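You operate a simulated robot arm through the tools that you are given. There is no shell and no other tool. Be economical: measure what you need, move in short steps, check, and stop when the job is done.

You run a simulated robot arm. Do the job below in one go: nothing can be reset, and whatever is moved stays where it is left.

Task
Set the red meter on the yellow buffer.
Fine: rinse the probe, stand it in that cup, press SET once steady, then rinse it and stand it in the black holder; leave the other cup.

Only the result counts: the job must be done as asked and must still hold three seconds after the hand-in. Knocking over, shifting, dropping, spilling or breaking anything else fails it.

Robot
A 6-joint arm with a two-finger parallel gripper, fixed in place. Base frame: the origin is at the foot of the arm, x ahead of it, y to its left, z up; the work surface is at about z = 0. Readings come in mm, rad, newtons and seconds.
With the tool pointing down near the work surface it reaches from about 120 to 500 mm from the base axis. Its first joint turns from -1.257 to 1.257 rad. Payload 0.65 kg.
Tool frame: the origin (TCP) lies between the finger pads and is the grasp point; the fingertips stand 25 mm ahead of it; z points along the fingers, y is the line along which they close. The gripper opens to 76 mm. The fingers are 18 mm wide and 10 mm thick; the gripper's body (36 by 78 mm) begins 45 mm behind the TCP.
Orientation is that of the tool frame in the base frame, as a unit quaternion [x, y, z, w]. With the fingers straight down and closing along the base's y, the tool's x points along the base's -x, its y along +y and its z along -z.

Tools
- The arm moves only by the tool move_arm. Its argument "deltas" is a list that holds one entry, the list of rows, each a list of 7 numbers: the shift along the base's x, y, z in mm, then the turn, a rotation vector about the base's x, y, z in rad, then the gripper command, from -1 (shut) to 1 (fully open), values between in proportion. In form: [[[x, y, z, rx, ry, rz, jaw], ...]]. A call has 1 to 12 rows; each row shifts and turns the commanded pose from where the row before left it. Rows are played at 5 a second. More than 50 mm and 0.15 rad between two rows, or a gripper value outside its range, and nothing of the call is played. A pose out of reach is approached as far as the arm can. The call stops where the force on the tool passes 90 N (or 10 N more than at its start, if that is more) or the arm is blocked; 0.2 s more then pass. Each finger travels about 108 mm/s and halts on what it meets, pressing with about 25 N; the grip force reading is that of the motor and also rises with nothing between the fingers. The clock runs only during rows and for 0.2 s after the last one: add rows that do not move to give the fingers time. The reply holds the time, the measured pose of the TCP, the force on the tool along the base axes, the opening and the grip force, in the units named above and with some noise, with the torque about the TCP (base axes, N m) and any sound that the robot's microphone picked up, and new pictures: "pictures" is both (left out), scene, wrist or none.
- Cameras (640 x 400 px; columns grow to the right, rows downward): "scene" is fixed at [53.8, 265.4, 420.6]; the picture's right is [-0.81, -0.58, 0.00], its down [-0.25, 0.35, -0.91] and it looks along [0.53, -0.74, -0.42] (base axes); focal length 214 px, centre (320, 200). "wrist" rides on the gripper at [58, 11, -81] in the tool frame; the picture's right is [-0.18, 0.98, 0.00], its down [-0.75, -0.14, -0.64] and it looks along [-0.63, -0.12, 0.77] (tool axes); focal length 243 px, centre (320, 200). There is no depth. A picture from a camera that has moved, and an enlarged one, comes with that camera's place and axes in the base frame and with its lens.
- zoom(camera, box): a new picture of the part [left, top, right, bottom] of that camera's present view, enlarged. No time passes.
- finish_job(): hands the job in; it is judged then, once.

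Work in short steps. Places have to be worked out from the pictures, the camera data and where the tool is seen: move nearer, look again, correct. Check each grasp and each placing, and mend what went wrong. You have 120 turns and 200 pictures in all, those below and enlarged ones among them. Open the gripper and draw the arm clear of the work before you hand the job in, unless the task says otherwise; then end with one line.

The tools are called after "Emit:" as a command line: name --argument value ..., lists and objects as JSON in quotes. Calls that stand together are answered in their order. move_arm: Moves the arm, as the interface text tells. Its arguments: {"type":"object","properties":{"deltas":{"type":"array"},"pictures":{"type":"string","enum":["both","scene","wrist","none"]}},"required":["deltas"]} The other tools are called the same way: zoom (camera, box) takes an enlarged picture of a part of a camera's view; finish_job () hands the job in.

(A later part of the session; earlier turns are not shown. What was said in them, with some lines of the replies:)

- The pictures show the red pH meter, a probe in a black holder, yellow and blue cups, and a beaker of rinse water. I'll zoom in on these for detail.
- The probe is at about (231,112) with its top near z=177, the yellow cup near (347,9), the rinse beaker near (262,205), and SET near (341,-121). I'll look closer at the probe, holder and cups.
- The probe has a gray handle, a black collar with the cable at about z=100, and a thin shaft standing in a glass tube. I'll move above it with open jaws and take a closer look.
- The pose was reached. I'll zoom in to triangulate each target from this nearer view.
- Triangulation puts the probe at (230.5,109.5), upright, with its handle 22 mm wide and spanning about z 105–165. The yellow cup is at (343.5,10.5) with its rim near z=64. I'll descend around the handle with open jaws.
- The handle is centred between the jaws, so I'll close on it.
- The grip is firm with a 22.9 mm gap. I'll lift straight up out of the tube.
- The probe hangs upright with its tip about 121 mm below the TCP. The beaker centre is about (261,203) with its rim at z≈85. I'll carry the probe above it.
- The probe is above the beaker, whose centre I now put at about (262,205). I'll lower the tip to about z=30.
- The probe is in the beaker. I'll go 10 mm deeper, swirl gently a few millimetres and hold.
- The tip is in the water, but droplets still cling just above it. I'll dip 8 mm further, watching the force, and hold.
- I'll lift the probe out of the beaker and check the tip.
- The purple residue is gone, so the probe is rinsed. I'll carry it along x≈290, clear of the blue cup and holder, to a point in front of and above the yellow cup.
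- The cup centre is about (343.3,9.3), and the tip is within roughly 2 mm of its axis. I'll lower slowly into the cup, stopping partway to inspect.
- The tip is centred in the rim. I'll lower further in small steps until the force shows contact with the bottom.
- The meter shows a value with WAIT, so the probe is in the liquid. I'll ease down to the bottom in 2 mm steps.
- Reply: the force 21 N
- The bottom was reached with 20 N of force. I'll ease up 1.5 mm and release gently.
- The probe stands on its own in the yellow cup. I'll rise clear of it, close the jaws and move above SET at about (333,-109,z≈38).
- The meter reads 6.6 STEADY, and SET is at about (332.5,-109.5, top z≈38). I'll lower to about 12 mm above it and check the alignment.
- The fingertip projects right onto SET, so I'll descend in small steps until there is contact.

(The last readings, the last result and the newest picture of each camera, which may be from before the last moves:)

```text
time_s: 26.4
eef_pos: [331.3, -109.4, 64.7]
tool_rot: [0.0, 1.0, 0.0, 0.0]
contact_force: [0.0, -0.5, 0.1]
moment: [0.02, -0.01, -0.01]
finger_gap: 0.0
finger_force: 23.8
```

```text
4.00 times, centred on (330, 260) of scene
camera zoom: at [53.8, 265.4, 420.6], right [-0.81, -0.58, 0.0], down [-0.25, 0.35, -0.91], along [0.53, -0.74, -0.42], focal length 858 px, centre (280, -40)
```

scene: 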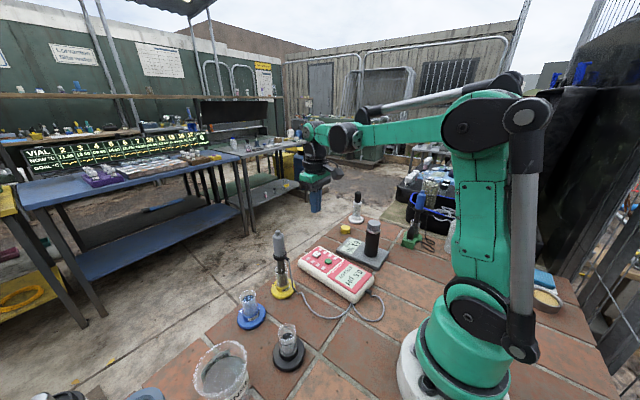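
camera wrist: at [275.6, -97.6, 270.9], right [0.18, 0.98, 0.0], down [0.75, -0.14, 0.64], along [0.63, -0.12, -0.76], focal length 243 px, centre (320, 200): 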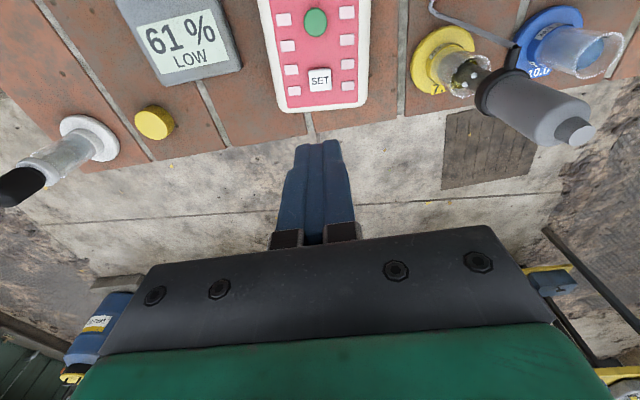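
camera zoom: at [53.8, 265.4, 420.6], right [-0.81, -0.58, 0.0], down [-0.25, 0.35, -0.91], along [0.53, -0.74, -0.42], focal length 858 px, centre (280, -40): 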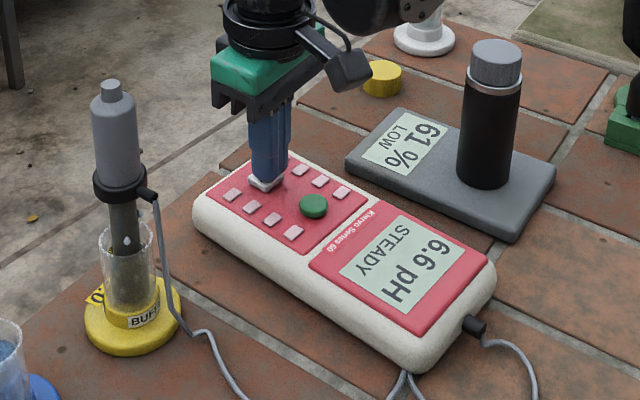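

The fingertip is just above the button. I'll press in 1 mm steps.

Emit:
move_arm --deltas '[[[0, 0, -1, 0, 0, 0, -1], [0, 0, -1, 0, 0, 0, -1], [0, 0, 0, 0, 0, 0, -1]]]' --pictures "none"

Emit:
zoom --camera "scene" --box '[270, 210, 390, 310]'

```text
time_s: 27.2
eef_pos: [330.7, -109.1, 62.6]
tool_rot: [0.0, 1.0, -0.001, 0.001]
contact_force: [-0.9, 0.9, 0.2]
moment: [0.02, 0.05, -0.01]
finger_gap: 0.1
finger_force: 23.5
```

```text
4.00 times, centred on (330, 260) of scene
camera zoom: at [53.8, 265.4, 420.6], right [-0.81, -0.58, 0.0], down [-0.25, 0.35, -0.91], along [0.53, -0.74, -0.42], focal length 858 px, centre (280, -40)
```

zoom: 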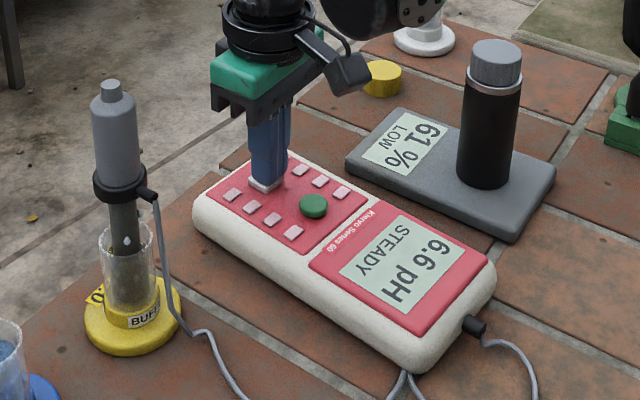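

Emit:
move_arm --deltas '[[[0.5, 0, -1, 0, 0, 0, -1], [0, 0, -1, 0, 0, 0, -1], [0, 0, 0, 0, 0, 0, -1]]]' --pictures "none"

Emit:
zoom --camera "scene" --box '[270, 210, 390, 310]'

```text
time_s: 28.0
eef_pos: [332.8, -110.4, 61.1]
tool_rot: [0.0, 1.0, 0.0, 0.0]
contact_force: [-0.5, 2.8, 4.7]
moment: [0.08, -0.01, 0.03]
finger_gap: 0.1
finger_force: 23.4
heard: click
```

```text
4.00 times, centred on (330, 260) of scene
camera zoom: at [53.8, 265.4, 420.6], right [-0.81, -0.58, 0.0], down [-0.25, 0.35, -0.91], along [0.53, -0.74, -0.42], focal length 858 px, centre (280, -40)
```

zoom: 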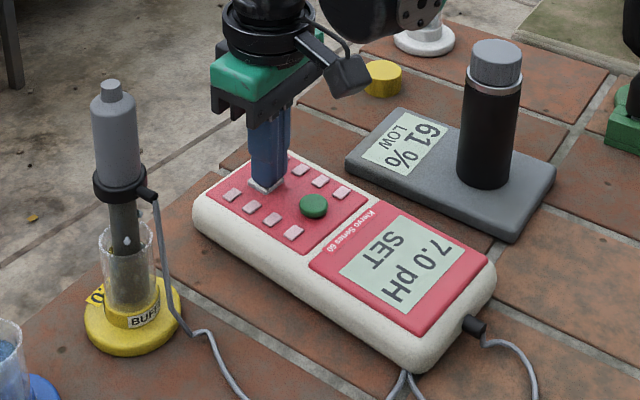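

A click was heard and the meter shows 7.0 pH SET. I'll rise clear, open the jaws and return above the probe.

Emit:
move_arm --deltas '[[[0, 0, 10, 0, 0, 0, -1], [0, 0, 40, 0, 0, 0, -1], [0, 0, 45, 0, 0, 0, -1], [0, 0, 45, 0, 0, 0, -1], [0, 0, 45, 0, 0, 0, -1], [0, 30, 9, 0, 0, 0, -1], [5, 30, 0, 0, 0, 0, 0], [5, 30, 0, 0, 0, 0, 1], [1, 28, 0, 0, 0, 0, 1], [0, 0, 0, 0, 0, 0, 1], [0, 0, 0, 0, 0, 0, 1]]]'

Emit:
zoom --camera "wrist" --box '[240, 20, 400, 140]'

Emit:
zoom --camera "scene" --box '[240, 210, 400, 310]'

```text
time_s: 30.4
eef_pos: [344.5, 8.8, 253.3]
tool_rot: [0.0, 1.0, 0.0, 0.001]
contact_force: [-0.3, 0.4, -0.3]
moment: [-0.02, 0.02, -0.01]
finger_gap: 75.8
finger_force: 0.1
camera wrist: at [283.4, 20.2, 332.1], right [0.18, 0.98, 0.0], down [0.75, -0.14, 0.64], along [0.63, -0.12, -0.76], focal length 243 px, centre (320, 200)
```

scene: 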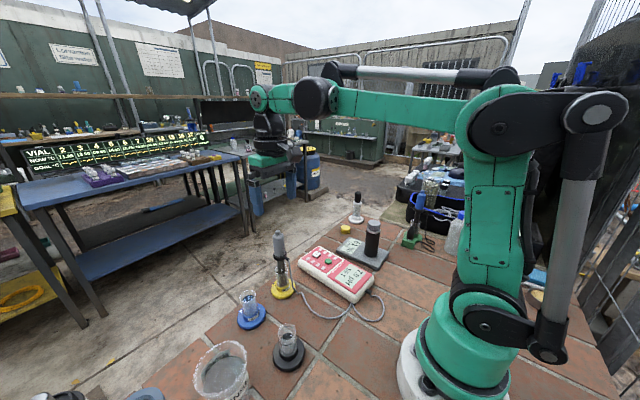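
wrist: 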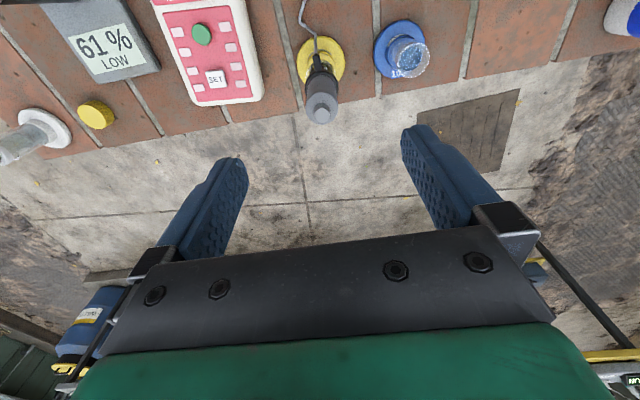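

```text
3.33 times, centred on (320, 80) of wrist
camera zoom: at [283.4, 20.2, 332.1], right [0.18, 0.98, 0.0], down [0.75, -0.14, 0.64], along [0.63, -0.12, -0.76], focal length 809 px, centre (320, 600)
```

zoom: 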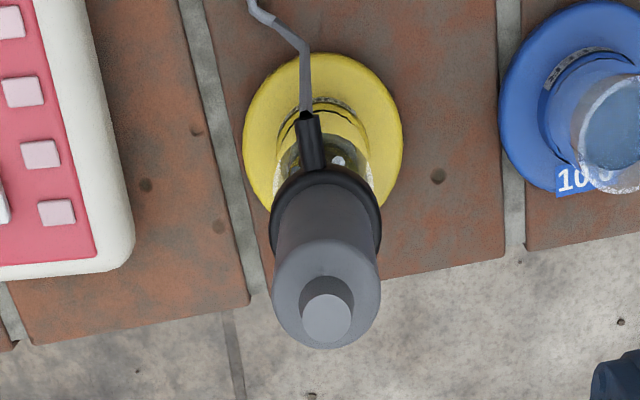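

```text
4.00 times, centred on (320, 260) of scene
camera zoom: at [53.8, 265.4, 420.6], right [-0.81, -0.58, 0.0], down [-0.25, 0.35, -0.91], along [0.53, -0.74, -0.42], focal length 858 px, centre (320, -40)
```

zoom: 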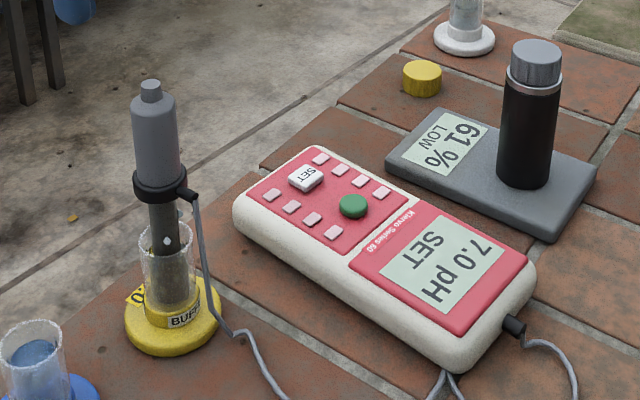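

The meter holds "7.0 pH SET" and the probe stands upright at about (342,10). I'll descend around its handle.

Emit:
move_arm --deltas '[[[-1.5, 1, -30, 0, 0, 0, 1], [0, 0, -40, 0, 0, 0, 1], [0, 0, -30, 0, 0, 0, 1], [0, 0, -10.5, 0, 0, 0, 1], [0, 0, 0, 0, 0, 0, 0.2], [0, 0, 0, 0, 0, 0, -0.4], [0, 0, 0, 0, 0, 0, -1], [0, 0, 0, 0, 0, 0, -1]]]'

```text
time_s: 32.2
eef_pos: [339.7, 10.7, 143.4]
tool_rot: [-0.001, 1.0, -0.001, 0.001]
contact_force: [0.2, 0.1, 0.3]
moment: [-0.05, 0.0, -0.02]
finger_gap: 23.1
finger_force: 24.6
camera wrist: at [280.1, 22.1, 222.9], right [0.18, 0.98, 0.0], down [0.75, -0.14, 0.64], along [0.63, -0.12, -0.76], focal length 243 px, centre (320, 200)
```

scene: 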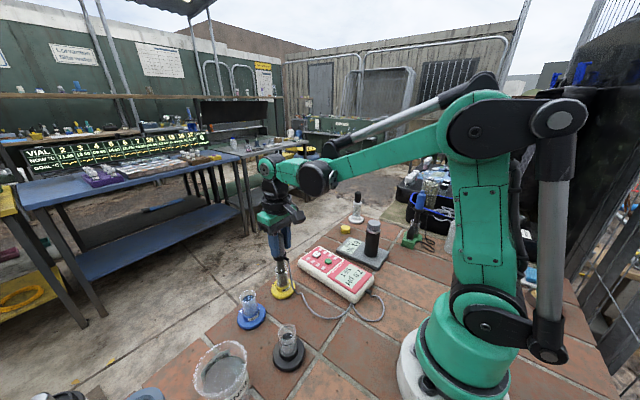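
wrist: 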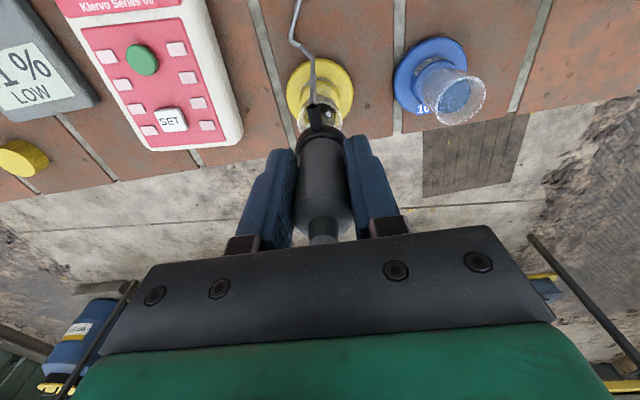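

The handle is gripped again. I'll lift straight out of the yellow cup.

Emit:
move_arm --deltas '[[[0, 0, 10, 0, 0, 0, -1], [0, 0, 20, 0, 0, 0, -1], [0, 0, 25, 0, 0, 0, -1], [0, 0, 25, 0, 0, 0, -1], [0, 0, 27, 0, 0, 0, -1], [0, 0, 0, 0, 0, 0, -1], [0, 0, 0, 0, 0, 0, -1]]]'

Emit:
zoom --camera "scene" --box '[240, 200, 400, 310]'

```text
time_s: 33.8
eef_pos: [342.7, 8.1, 251.2]
tool_rot: [0.0, 1.0, 0.001, 0.001]
contact_force: [-0.3, -0.2, -0.6]
moment: [0.02, 0.03, 0.01]
finger_gap: 23.2
finger_force: 25.0
camera wrist: at [282.2, 20.9, 330.8], right [0.18, 0.98, 0.0], down [0.75, -0.14, 0.64], along [0.63, -0.12, -0.76], focal length 243 px, centre (320, 200)
```

scene: 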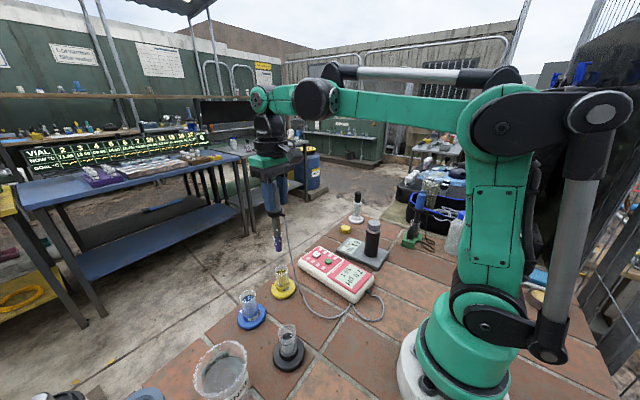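
wrist: 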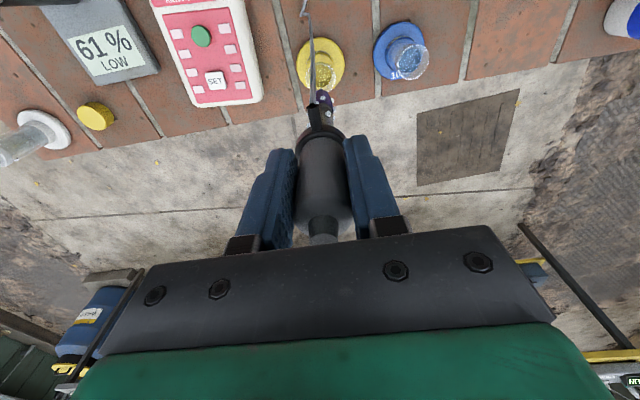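

```text
3.64 times, centred on (320, 255) of scene
camera zoom: at [53.8, 265.4, 420.6], right [-0.81, -0.58, 0.0], down [-0.25, 0.35, -0.91], along [0.53, -0.74, -0.42], focal length 780 px, centre (320, 0)
```

zoom: 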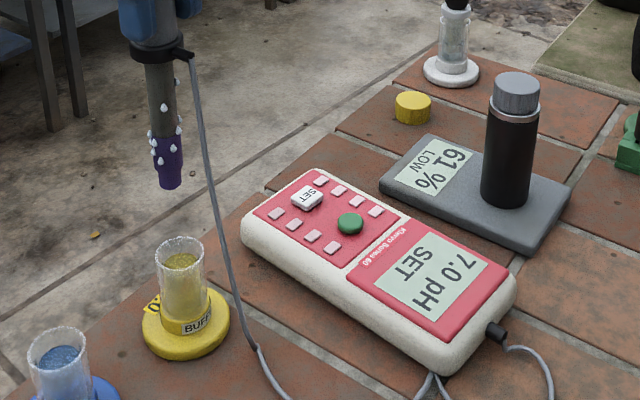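

The tip is purple again, so it needs rinsing, and the meter still shows SET. I'll retrace the clear path to above the beaker.

Emit:
move_arm --deltas '[[[-20, 0, 0, 0, 0, 0, -1], [-20, 0, 0, 0, 0, 0, -1], [-13, 10, 0, 0, 0, 0, -1], [0, 30, 0, 0, 0, 0, -1], [0, 30, 0, 0, 0, 0, -1], [0, 30, 0, 0, 0, 0, -1], [0, 30, 0, 0, 0, 0, -1], [0, 30, 0, 0, 0, 0, -1], [-14, 20, 0, 0, 0, 0, -1], [-14, 15, 0, 0, 0, 0, -1], [0, 0, 0, 0, 0, 0, -1], [0, 0, 0, 0, 0, 0, -1]]]'

```text
time_s: 36.4
eef_pos: [259.5, 205.6, 251.0]
tool_rot: [0.0, 1.0, 0.0, 0.0]
contact_force: [-0.1, -0.5, -0.3]
moment: [0.01, 0.0, -0.01]
finger_gap: 22.7
finger_force: 25.2
camera wrist: at [198.4, 217.7, 329.9], right [0.18, 0.98, 0.0], down [0.75, -0.14, 0.64], along [0.63, -0.12, -0.76], focal length 243 px, centre (320, 200)
```

scene: 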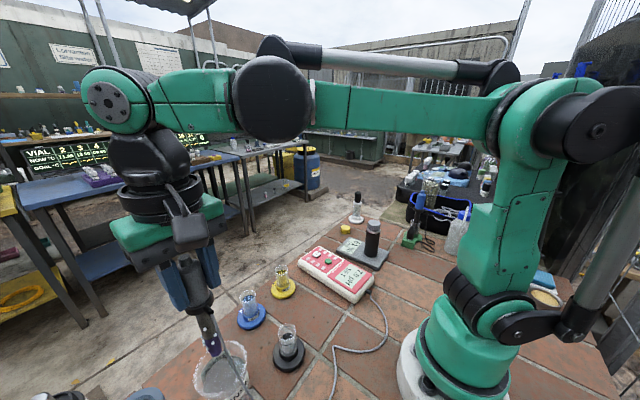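
wrist: 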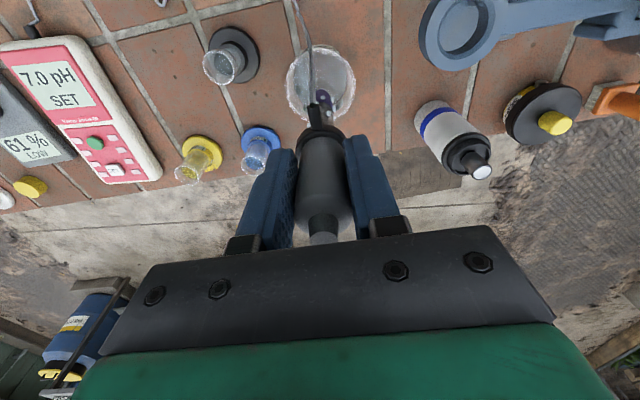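

The probe is above the beaker as before. I'll dip it to the same depth and swirl.

Emit:
move_arm --deltas '[[[1, -1, -25, 0, 0, 0, -1], [1, 0, -25, 0, 0, 0, -1], [0, 0, -25, 0, 0, 0, -1], [0, 0, -25, 0, 0, 0, -1], [0, 0, -12, 0, 0, 0, -1], [0, 0, -5, 0, 0, 0, -1], [5, 0, 0, 0, 0, 0, -1], [-5, 5, 0, 0, 0, 0, -1], [-5, -5, 0, 0, 0, 0, -1], [5, -5, 0, 0, 0, 0, -1], [0, 5, 0, 0, 0, 0, -1], [0, 0, 0, 0, 0, 0, -1]]]' --pictures "none"

Emit:
move_arm --deltas '[[[0, 0, 0, 0, 0, 0, -1], [0, 0, 0, 0, 0, 0, -1], [0, 0, 0, 0, 0, 0, -1], [0, 0, 0, 0, 0, 0, -1], [0, 0, 0, 0, 0, 0, -1], [0, 0, 20, 0, 0, 0, -1], [0, 0, 25, 0, 0, 0, -1], [0, 0, 25, 0, 0, 0, -1], [0, 0, 25, 0, 0, 0, -1], [0, 0, 22, 0, 0, 0, -1], [0, 0, 0, 0, 0, 0, -1], [0, 0, 0, 0, 0, 0, -1]]]' --pictures "none"

Emit:
zoom --camera "scene" --box '[180, 280, 320, 400]'

```text
time_s: 39.0
eef_pos: [262.8, 204.4, 134.4]
tool_rot: [0.0, 1.0, 0.0, 0.001]
contact_force: [0.3, -0.1, -0.5]
moment: [-0.03, 0.02, 0.01]
finger_gap: 23.0
finger_force: 24.8
```

```text
time_s: 41.6
eef_pos: [262.3, 203.2, 251.4]
tool_rot: [0.0, 1.0, 0.001, 0.002]
contact_force: [0.0, -0.1, -1.1]
moment: [0.01, 0.04, 0.05]
finger_gap: 22.9
finger_force: 25.0
```

```text
3.33 times, centred on (250, 340) of scene
camera zoom: at [53.8, 265.4, 420.6], right [-0.81, -0.58, 0.0], down [-0.25, 0.35, -0.91], along [0.53, -0.74, -0.42], focal length 715 px, centre (553, -267)
```

zoom: 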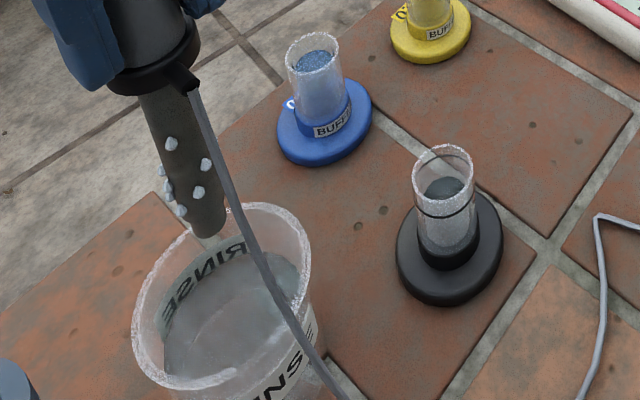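

The tip is clean. I'll carry the probe above the black holder at about (230.5,109.3).

Emit:
move_arm --deltas '[[[-8, -23, 0, 0, 0, 0, -1], [-8, -23, 0, 0, 0, 0, -1], [-8, -24, 0, 0, 0, 0, -1], [-8, -24, 0, 0, 0, 0, -1], [0, 0, 0, 0, 0, 0, -1], [0, 0, 0, 0, 0, 0, -1]]]'

Emit:
zoom --camera "wrist" --box '[250, 10, 390, 130]'

Emit:
zoom --camera "scene" --box '[230, 270, 350, 390]'

```text
time_s: 43.0
eef_pos: [229.1, 110.2, 250.3]
tool_rot: [0.0, 1.0, -0.001, 0.002]
contact_force: [0.3, -0.6, 0.0]
moment: [0.0, 0.0, -0.03]
finger_gap: 23.0
finger_force: 24.7
camera wrist: at [169.7, 121.8, 328.5], right [0.18, 0.98, 0.0], down [0.75, -0.14, 0.64], along [0.63, -0.12, -0.76], focal length 243 px, centre (320, 200)
```

scene: 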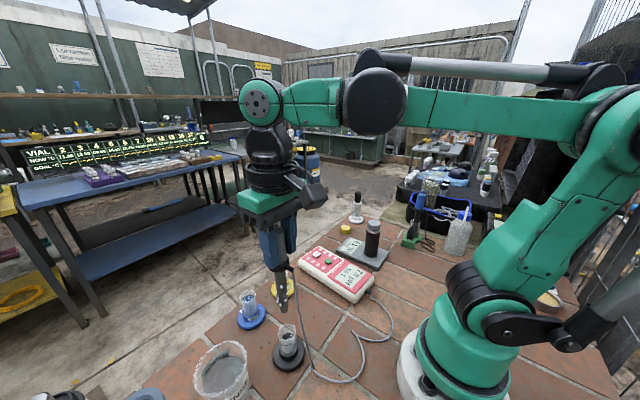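
wrist: 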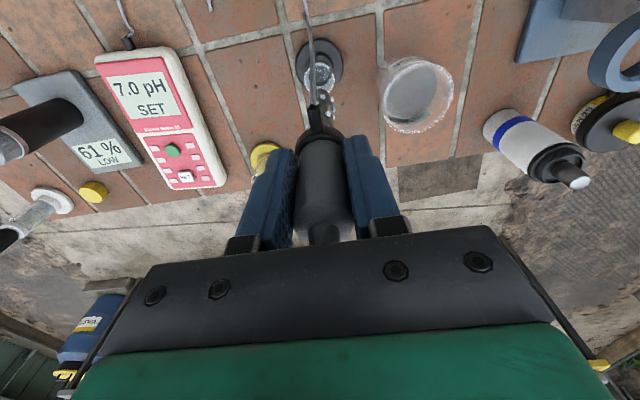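

```text
3.33 times, centred on (320, 70) of wrist
camera zoom: at [169.7, 121.8, 328.5], right [0.18, 0.98, 0.0], down [0.75, -0.14, 0.64], along [0.63, -0.12, -0.76], focal length 809 px, centre (320, 633)
```

zoom: 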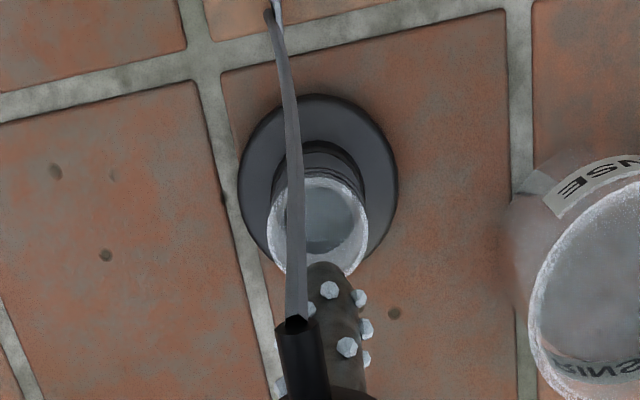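

```text
3.33 times, centred on (290, 330) of scene
camera zoom: at [53.8, 265.4, 420.6], right [-0.81, -0.58, 0.0], down [-0.25, 0.35, -0.91], along [0.53, -0.74, -0.42], focal length 715 px, centre (420, -233)
```

zoom: 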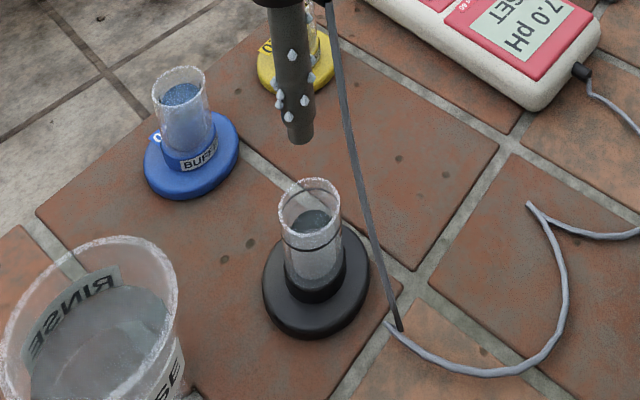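

The holder rim centre is about (231,109), and the tip needs a shift of about +1 in x and -1.5 in y. I'll lower to near the rim and check.

Emit:
move_arm --deltas '[[[1.2, -1.5, -20, 0, 0, 0, -1], [0, 0, -20, 0, 0, 0, -1], [0, 0, -15, 0, 0, 0, -1], [0, 0, 0, 0, 0, 0, -1]]]' --pictures "none"

Emit:
zoom --camera "wrist" --box '[250, 20, 390, 140]'

Emit:
zoom --camera "scene" --box '[230, 270, 350, 390]'

```text
time_s: 44.0
eef_pos: [230.5, 106.4, 195.4]
tool_rot: [0.0, 1.0, 0.0, 0.0]
contact_force: [0.0, 0.4, 0.1]
moment: [0.01, 0.01, 0.01]
finger_gap: 23.0
finger_force: 24.8
```

```text
3.33 times, centred on (320, 80) of wrist
camera zoom: at [171.7, 119.2, 274.0], right [0.18, 0.98, 0.0], down [0.75, -0.14, 0.64], along [0.63, -0.12, -0.76], focal length 809 px, centre (320, 600)
```

zoom: 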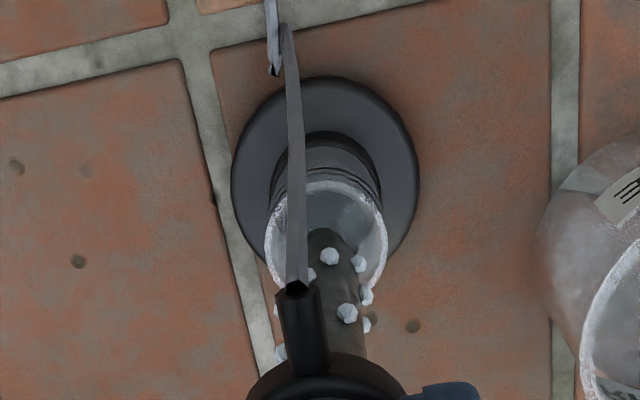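

```text
3.33 times, centred on (290, 330) of scene
camera zoom: at [53.8, 265.4, 420.6], right [-0.81, -0.58, 0.0], down [-0.25, 0.35, -0.91], along [0.53, -0.74, -0.42], focal length 715 px, centre (420, -233)
```

zoom: 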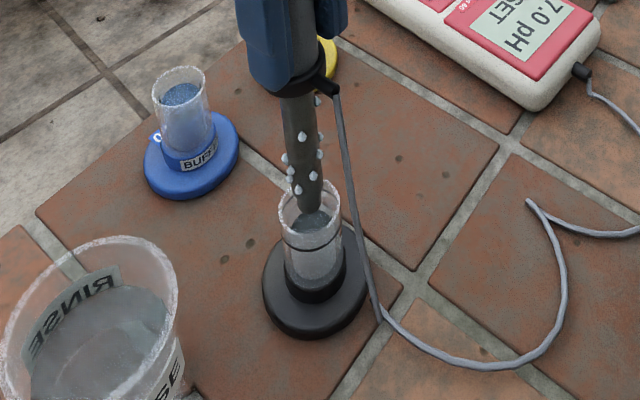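

The tip is centred on the rim, so I'll lower it in.

Emit:
move_arm --deltas '[[[0, 0, -12, 0, 0, 0, -1], [0, 0, -12, 0, 0, 0, -1], [0, 0, -12, 0, 0, 0, -1], [0, 0, -10, 0, 0, 0, -1], [0, 0, -3, 0, 0, 0, -1], [0, 0, 0, 0, 0, 0, -1]]]' --pictures "none"

Emit:
zoom --camera "scene" --box '[230, 250, 370, 390]'

```text
time_s: 45.4
eef_pos: [231.2, 107.6, 147.6]
tool_rot: [0.001, 1.0, 0.0, 0.001]
contact_force: [-0.5, 0.1, -0.5]
moment: [-0.01, -0.01, 0.03]
finger_gap: 23.2
finger_force: 25.0
```

```text
2.86 times, centred on (300, 320) of scene
camera zoom: at [53.8, 265.4, 420.6], right [-0.81, -0.58, 0.0], down [-0.25, 0.35, -0.91], along [0.53, -0.74, -0.42], focal length 613 px, centre (377, -143)
```

zoom: 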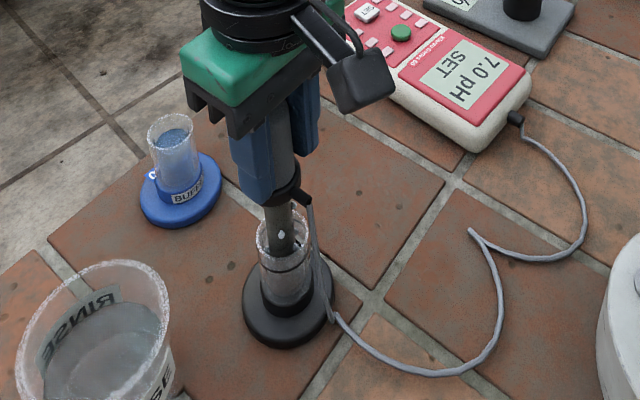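

Emit:
move_arm --deltas '[[[0, 0, -2, 0, 0, 0, -1], [0, 0, -1.5, 0, 0, 0, -1], [0, 0, -1, 0, 0, 0, -1], [0, 0, 0, 0, 0, 0, -1]]]' --pictures "none"

```text
time_s: 46.4
eef_pos: [230.6, 107.1, 141.4]
tool_rot: [0.0, 1.0, 0.0, 0.001]
contact_force: [0.6, -1.3, 18.4]
moment: [-0.26, -0.25, 0.01]
finger_gap: 23.1
finger_force: 25.1
```

The probe touches the bottom with 18 N. I'll ease up 1 mm and release gently.

Emit:
move_arm --deltas '[[[0, 0, 1, 0, 0, 0, -1], [0, 0, 0, 0, 0, 0, -0.3], [0, 0, 0, 0, 0, 0, -0.2], [0, 0, 0, 0, 0, 0, 0.3], [0, 0, 0, 0, 0, 0, 0.8], [0, 0, 0, 0, 0, 0, 1], [0, 0, 0, 0, 0, 0, 1]]]'

```text
time_s: 48.0
eef_pos: [231.2, 108.6, 143.9]
tool_rot: [-0.001, 1.0, 0.001, 0.001]
contact_force: [0.7, -0.2, -0.5]
moment: [-0.02, 0.02, 0.01]
finger_gap: 76.0
finger_force: 0.0
camera wrist: at [171.2, 120.2, 221.9], right [0.18, 0.98, 0.0], down [0.75, -0.14, 0.64], along [0.63, -0.12, -0.76], focal length 243 px, centre (320, 200)
```

scene: 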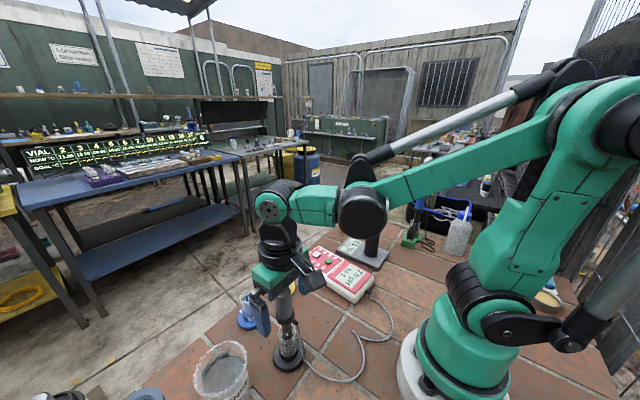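
wrist: 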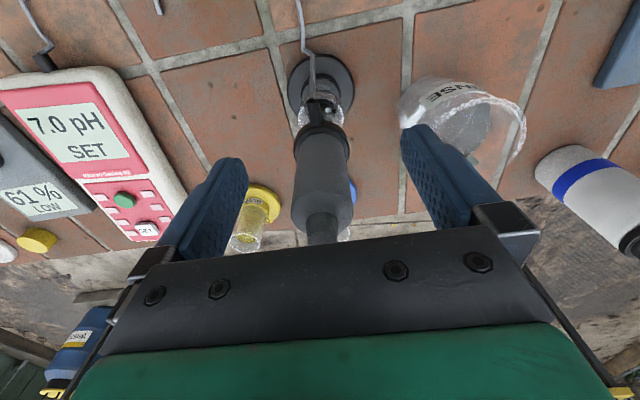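

The probe stands in the holder. I'll rise straight up and check.

Emit:
move_arm --deltas '[[[0, 0, 15, 0, 0, 0, 1], [0, 0, 30, 0, 0, 0, 1], [0, 0, 40, 0, 0, 0, 1], [0, 0, 40, 0, 0, 0, 1], [0, 0, 40, 0, 0, 0, 1], [0, 0, 0, 0, 0, 0, 1], [0, 0, 0, 0, 0, 0, 1]]]'

Emit:
zoom --camera "scene" --box '[190, 210, 400, 400]'

```text
time_s: 49.6
eef_pos: [229.3, 107.2, 309.5]
tool_rot: [-0.001, 1.0, -0.001, 0.0]
contact_force: [0.6, 0.7, -0.4]
moment: [-0.05, -0.02, 0.01]
finger_gap: 76.0
finger_force: 0.0
camera wrist: at [170.0, 119.2, 388.8], right [0.18, 0.98, 0.0], down [0.75, -0.14, 0.64], along [0.63, -0.12, -0.76], focal length 243 px, centre (320, 200)
```

scene: 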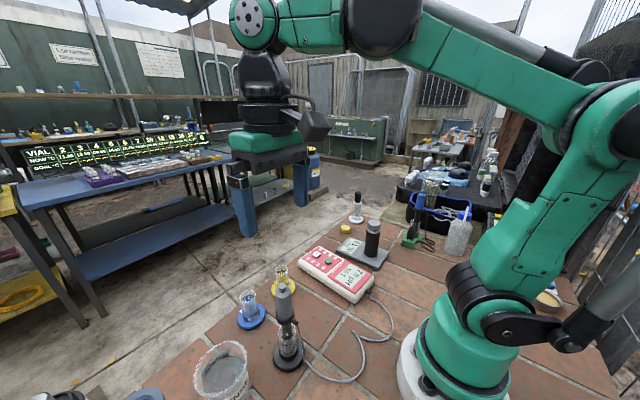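
wrist: 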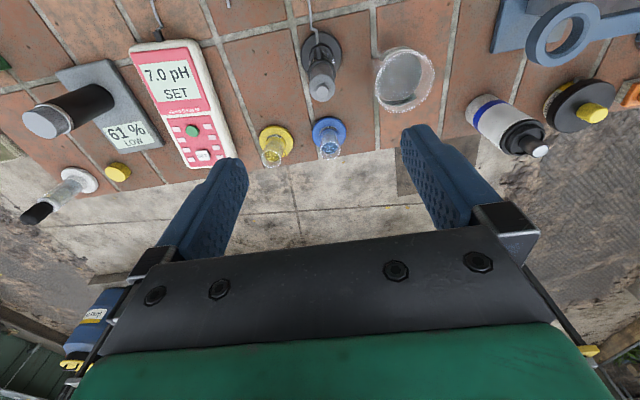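

```text
2.11 times, centred on (295, 305) of scene
camera zoom: at [53.8, 265.4, 420.6], right [-0.81, -0.58, 0.0], down [-0.25, 0.35, -0.91], along [0.53, -0.74, -0.42], focal length 452 px, centre (373, -21)
```

zoom: 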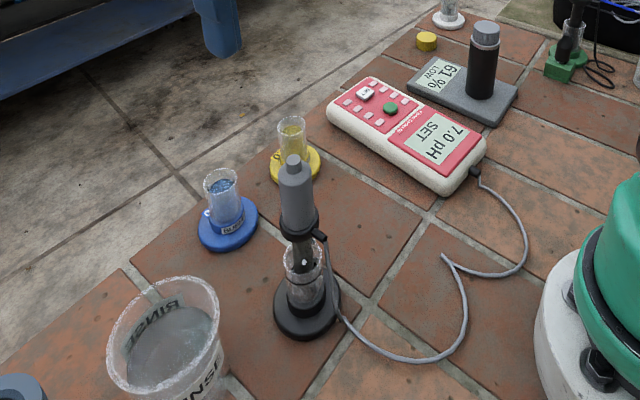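

The probe stands upright in the black holder, the meter shows 7.0 pH SET, nothing else has moved, and the arm is clear with the gripper open. I'll hand the job in.

Emit:
finish_job

```text
The job is handed in.
```

The red meter is set on the yellow buffer (7.0 pH SET); the probe was rinsed before and after and now stands in the black holder, and the blue cup was left untouched.
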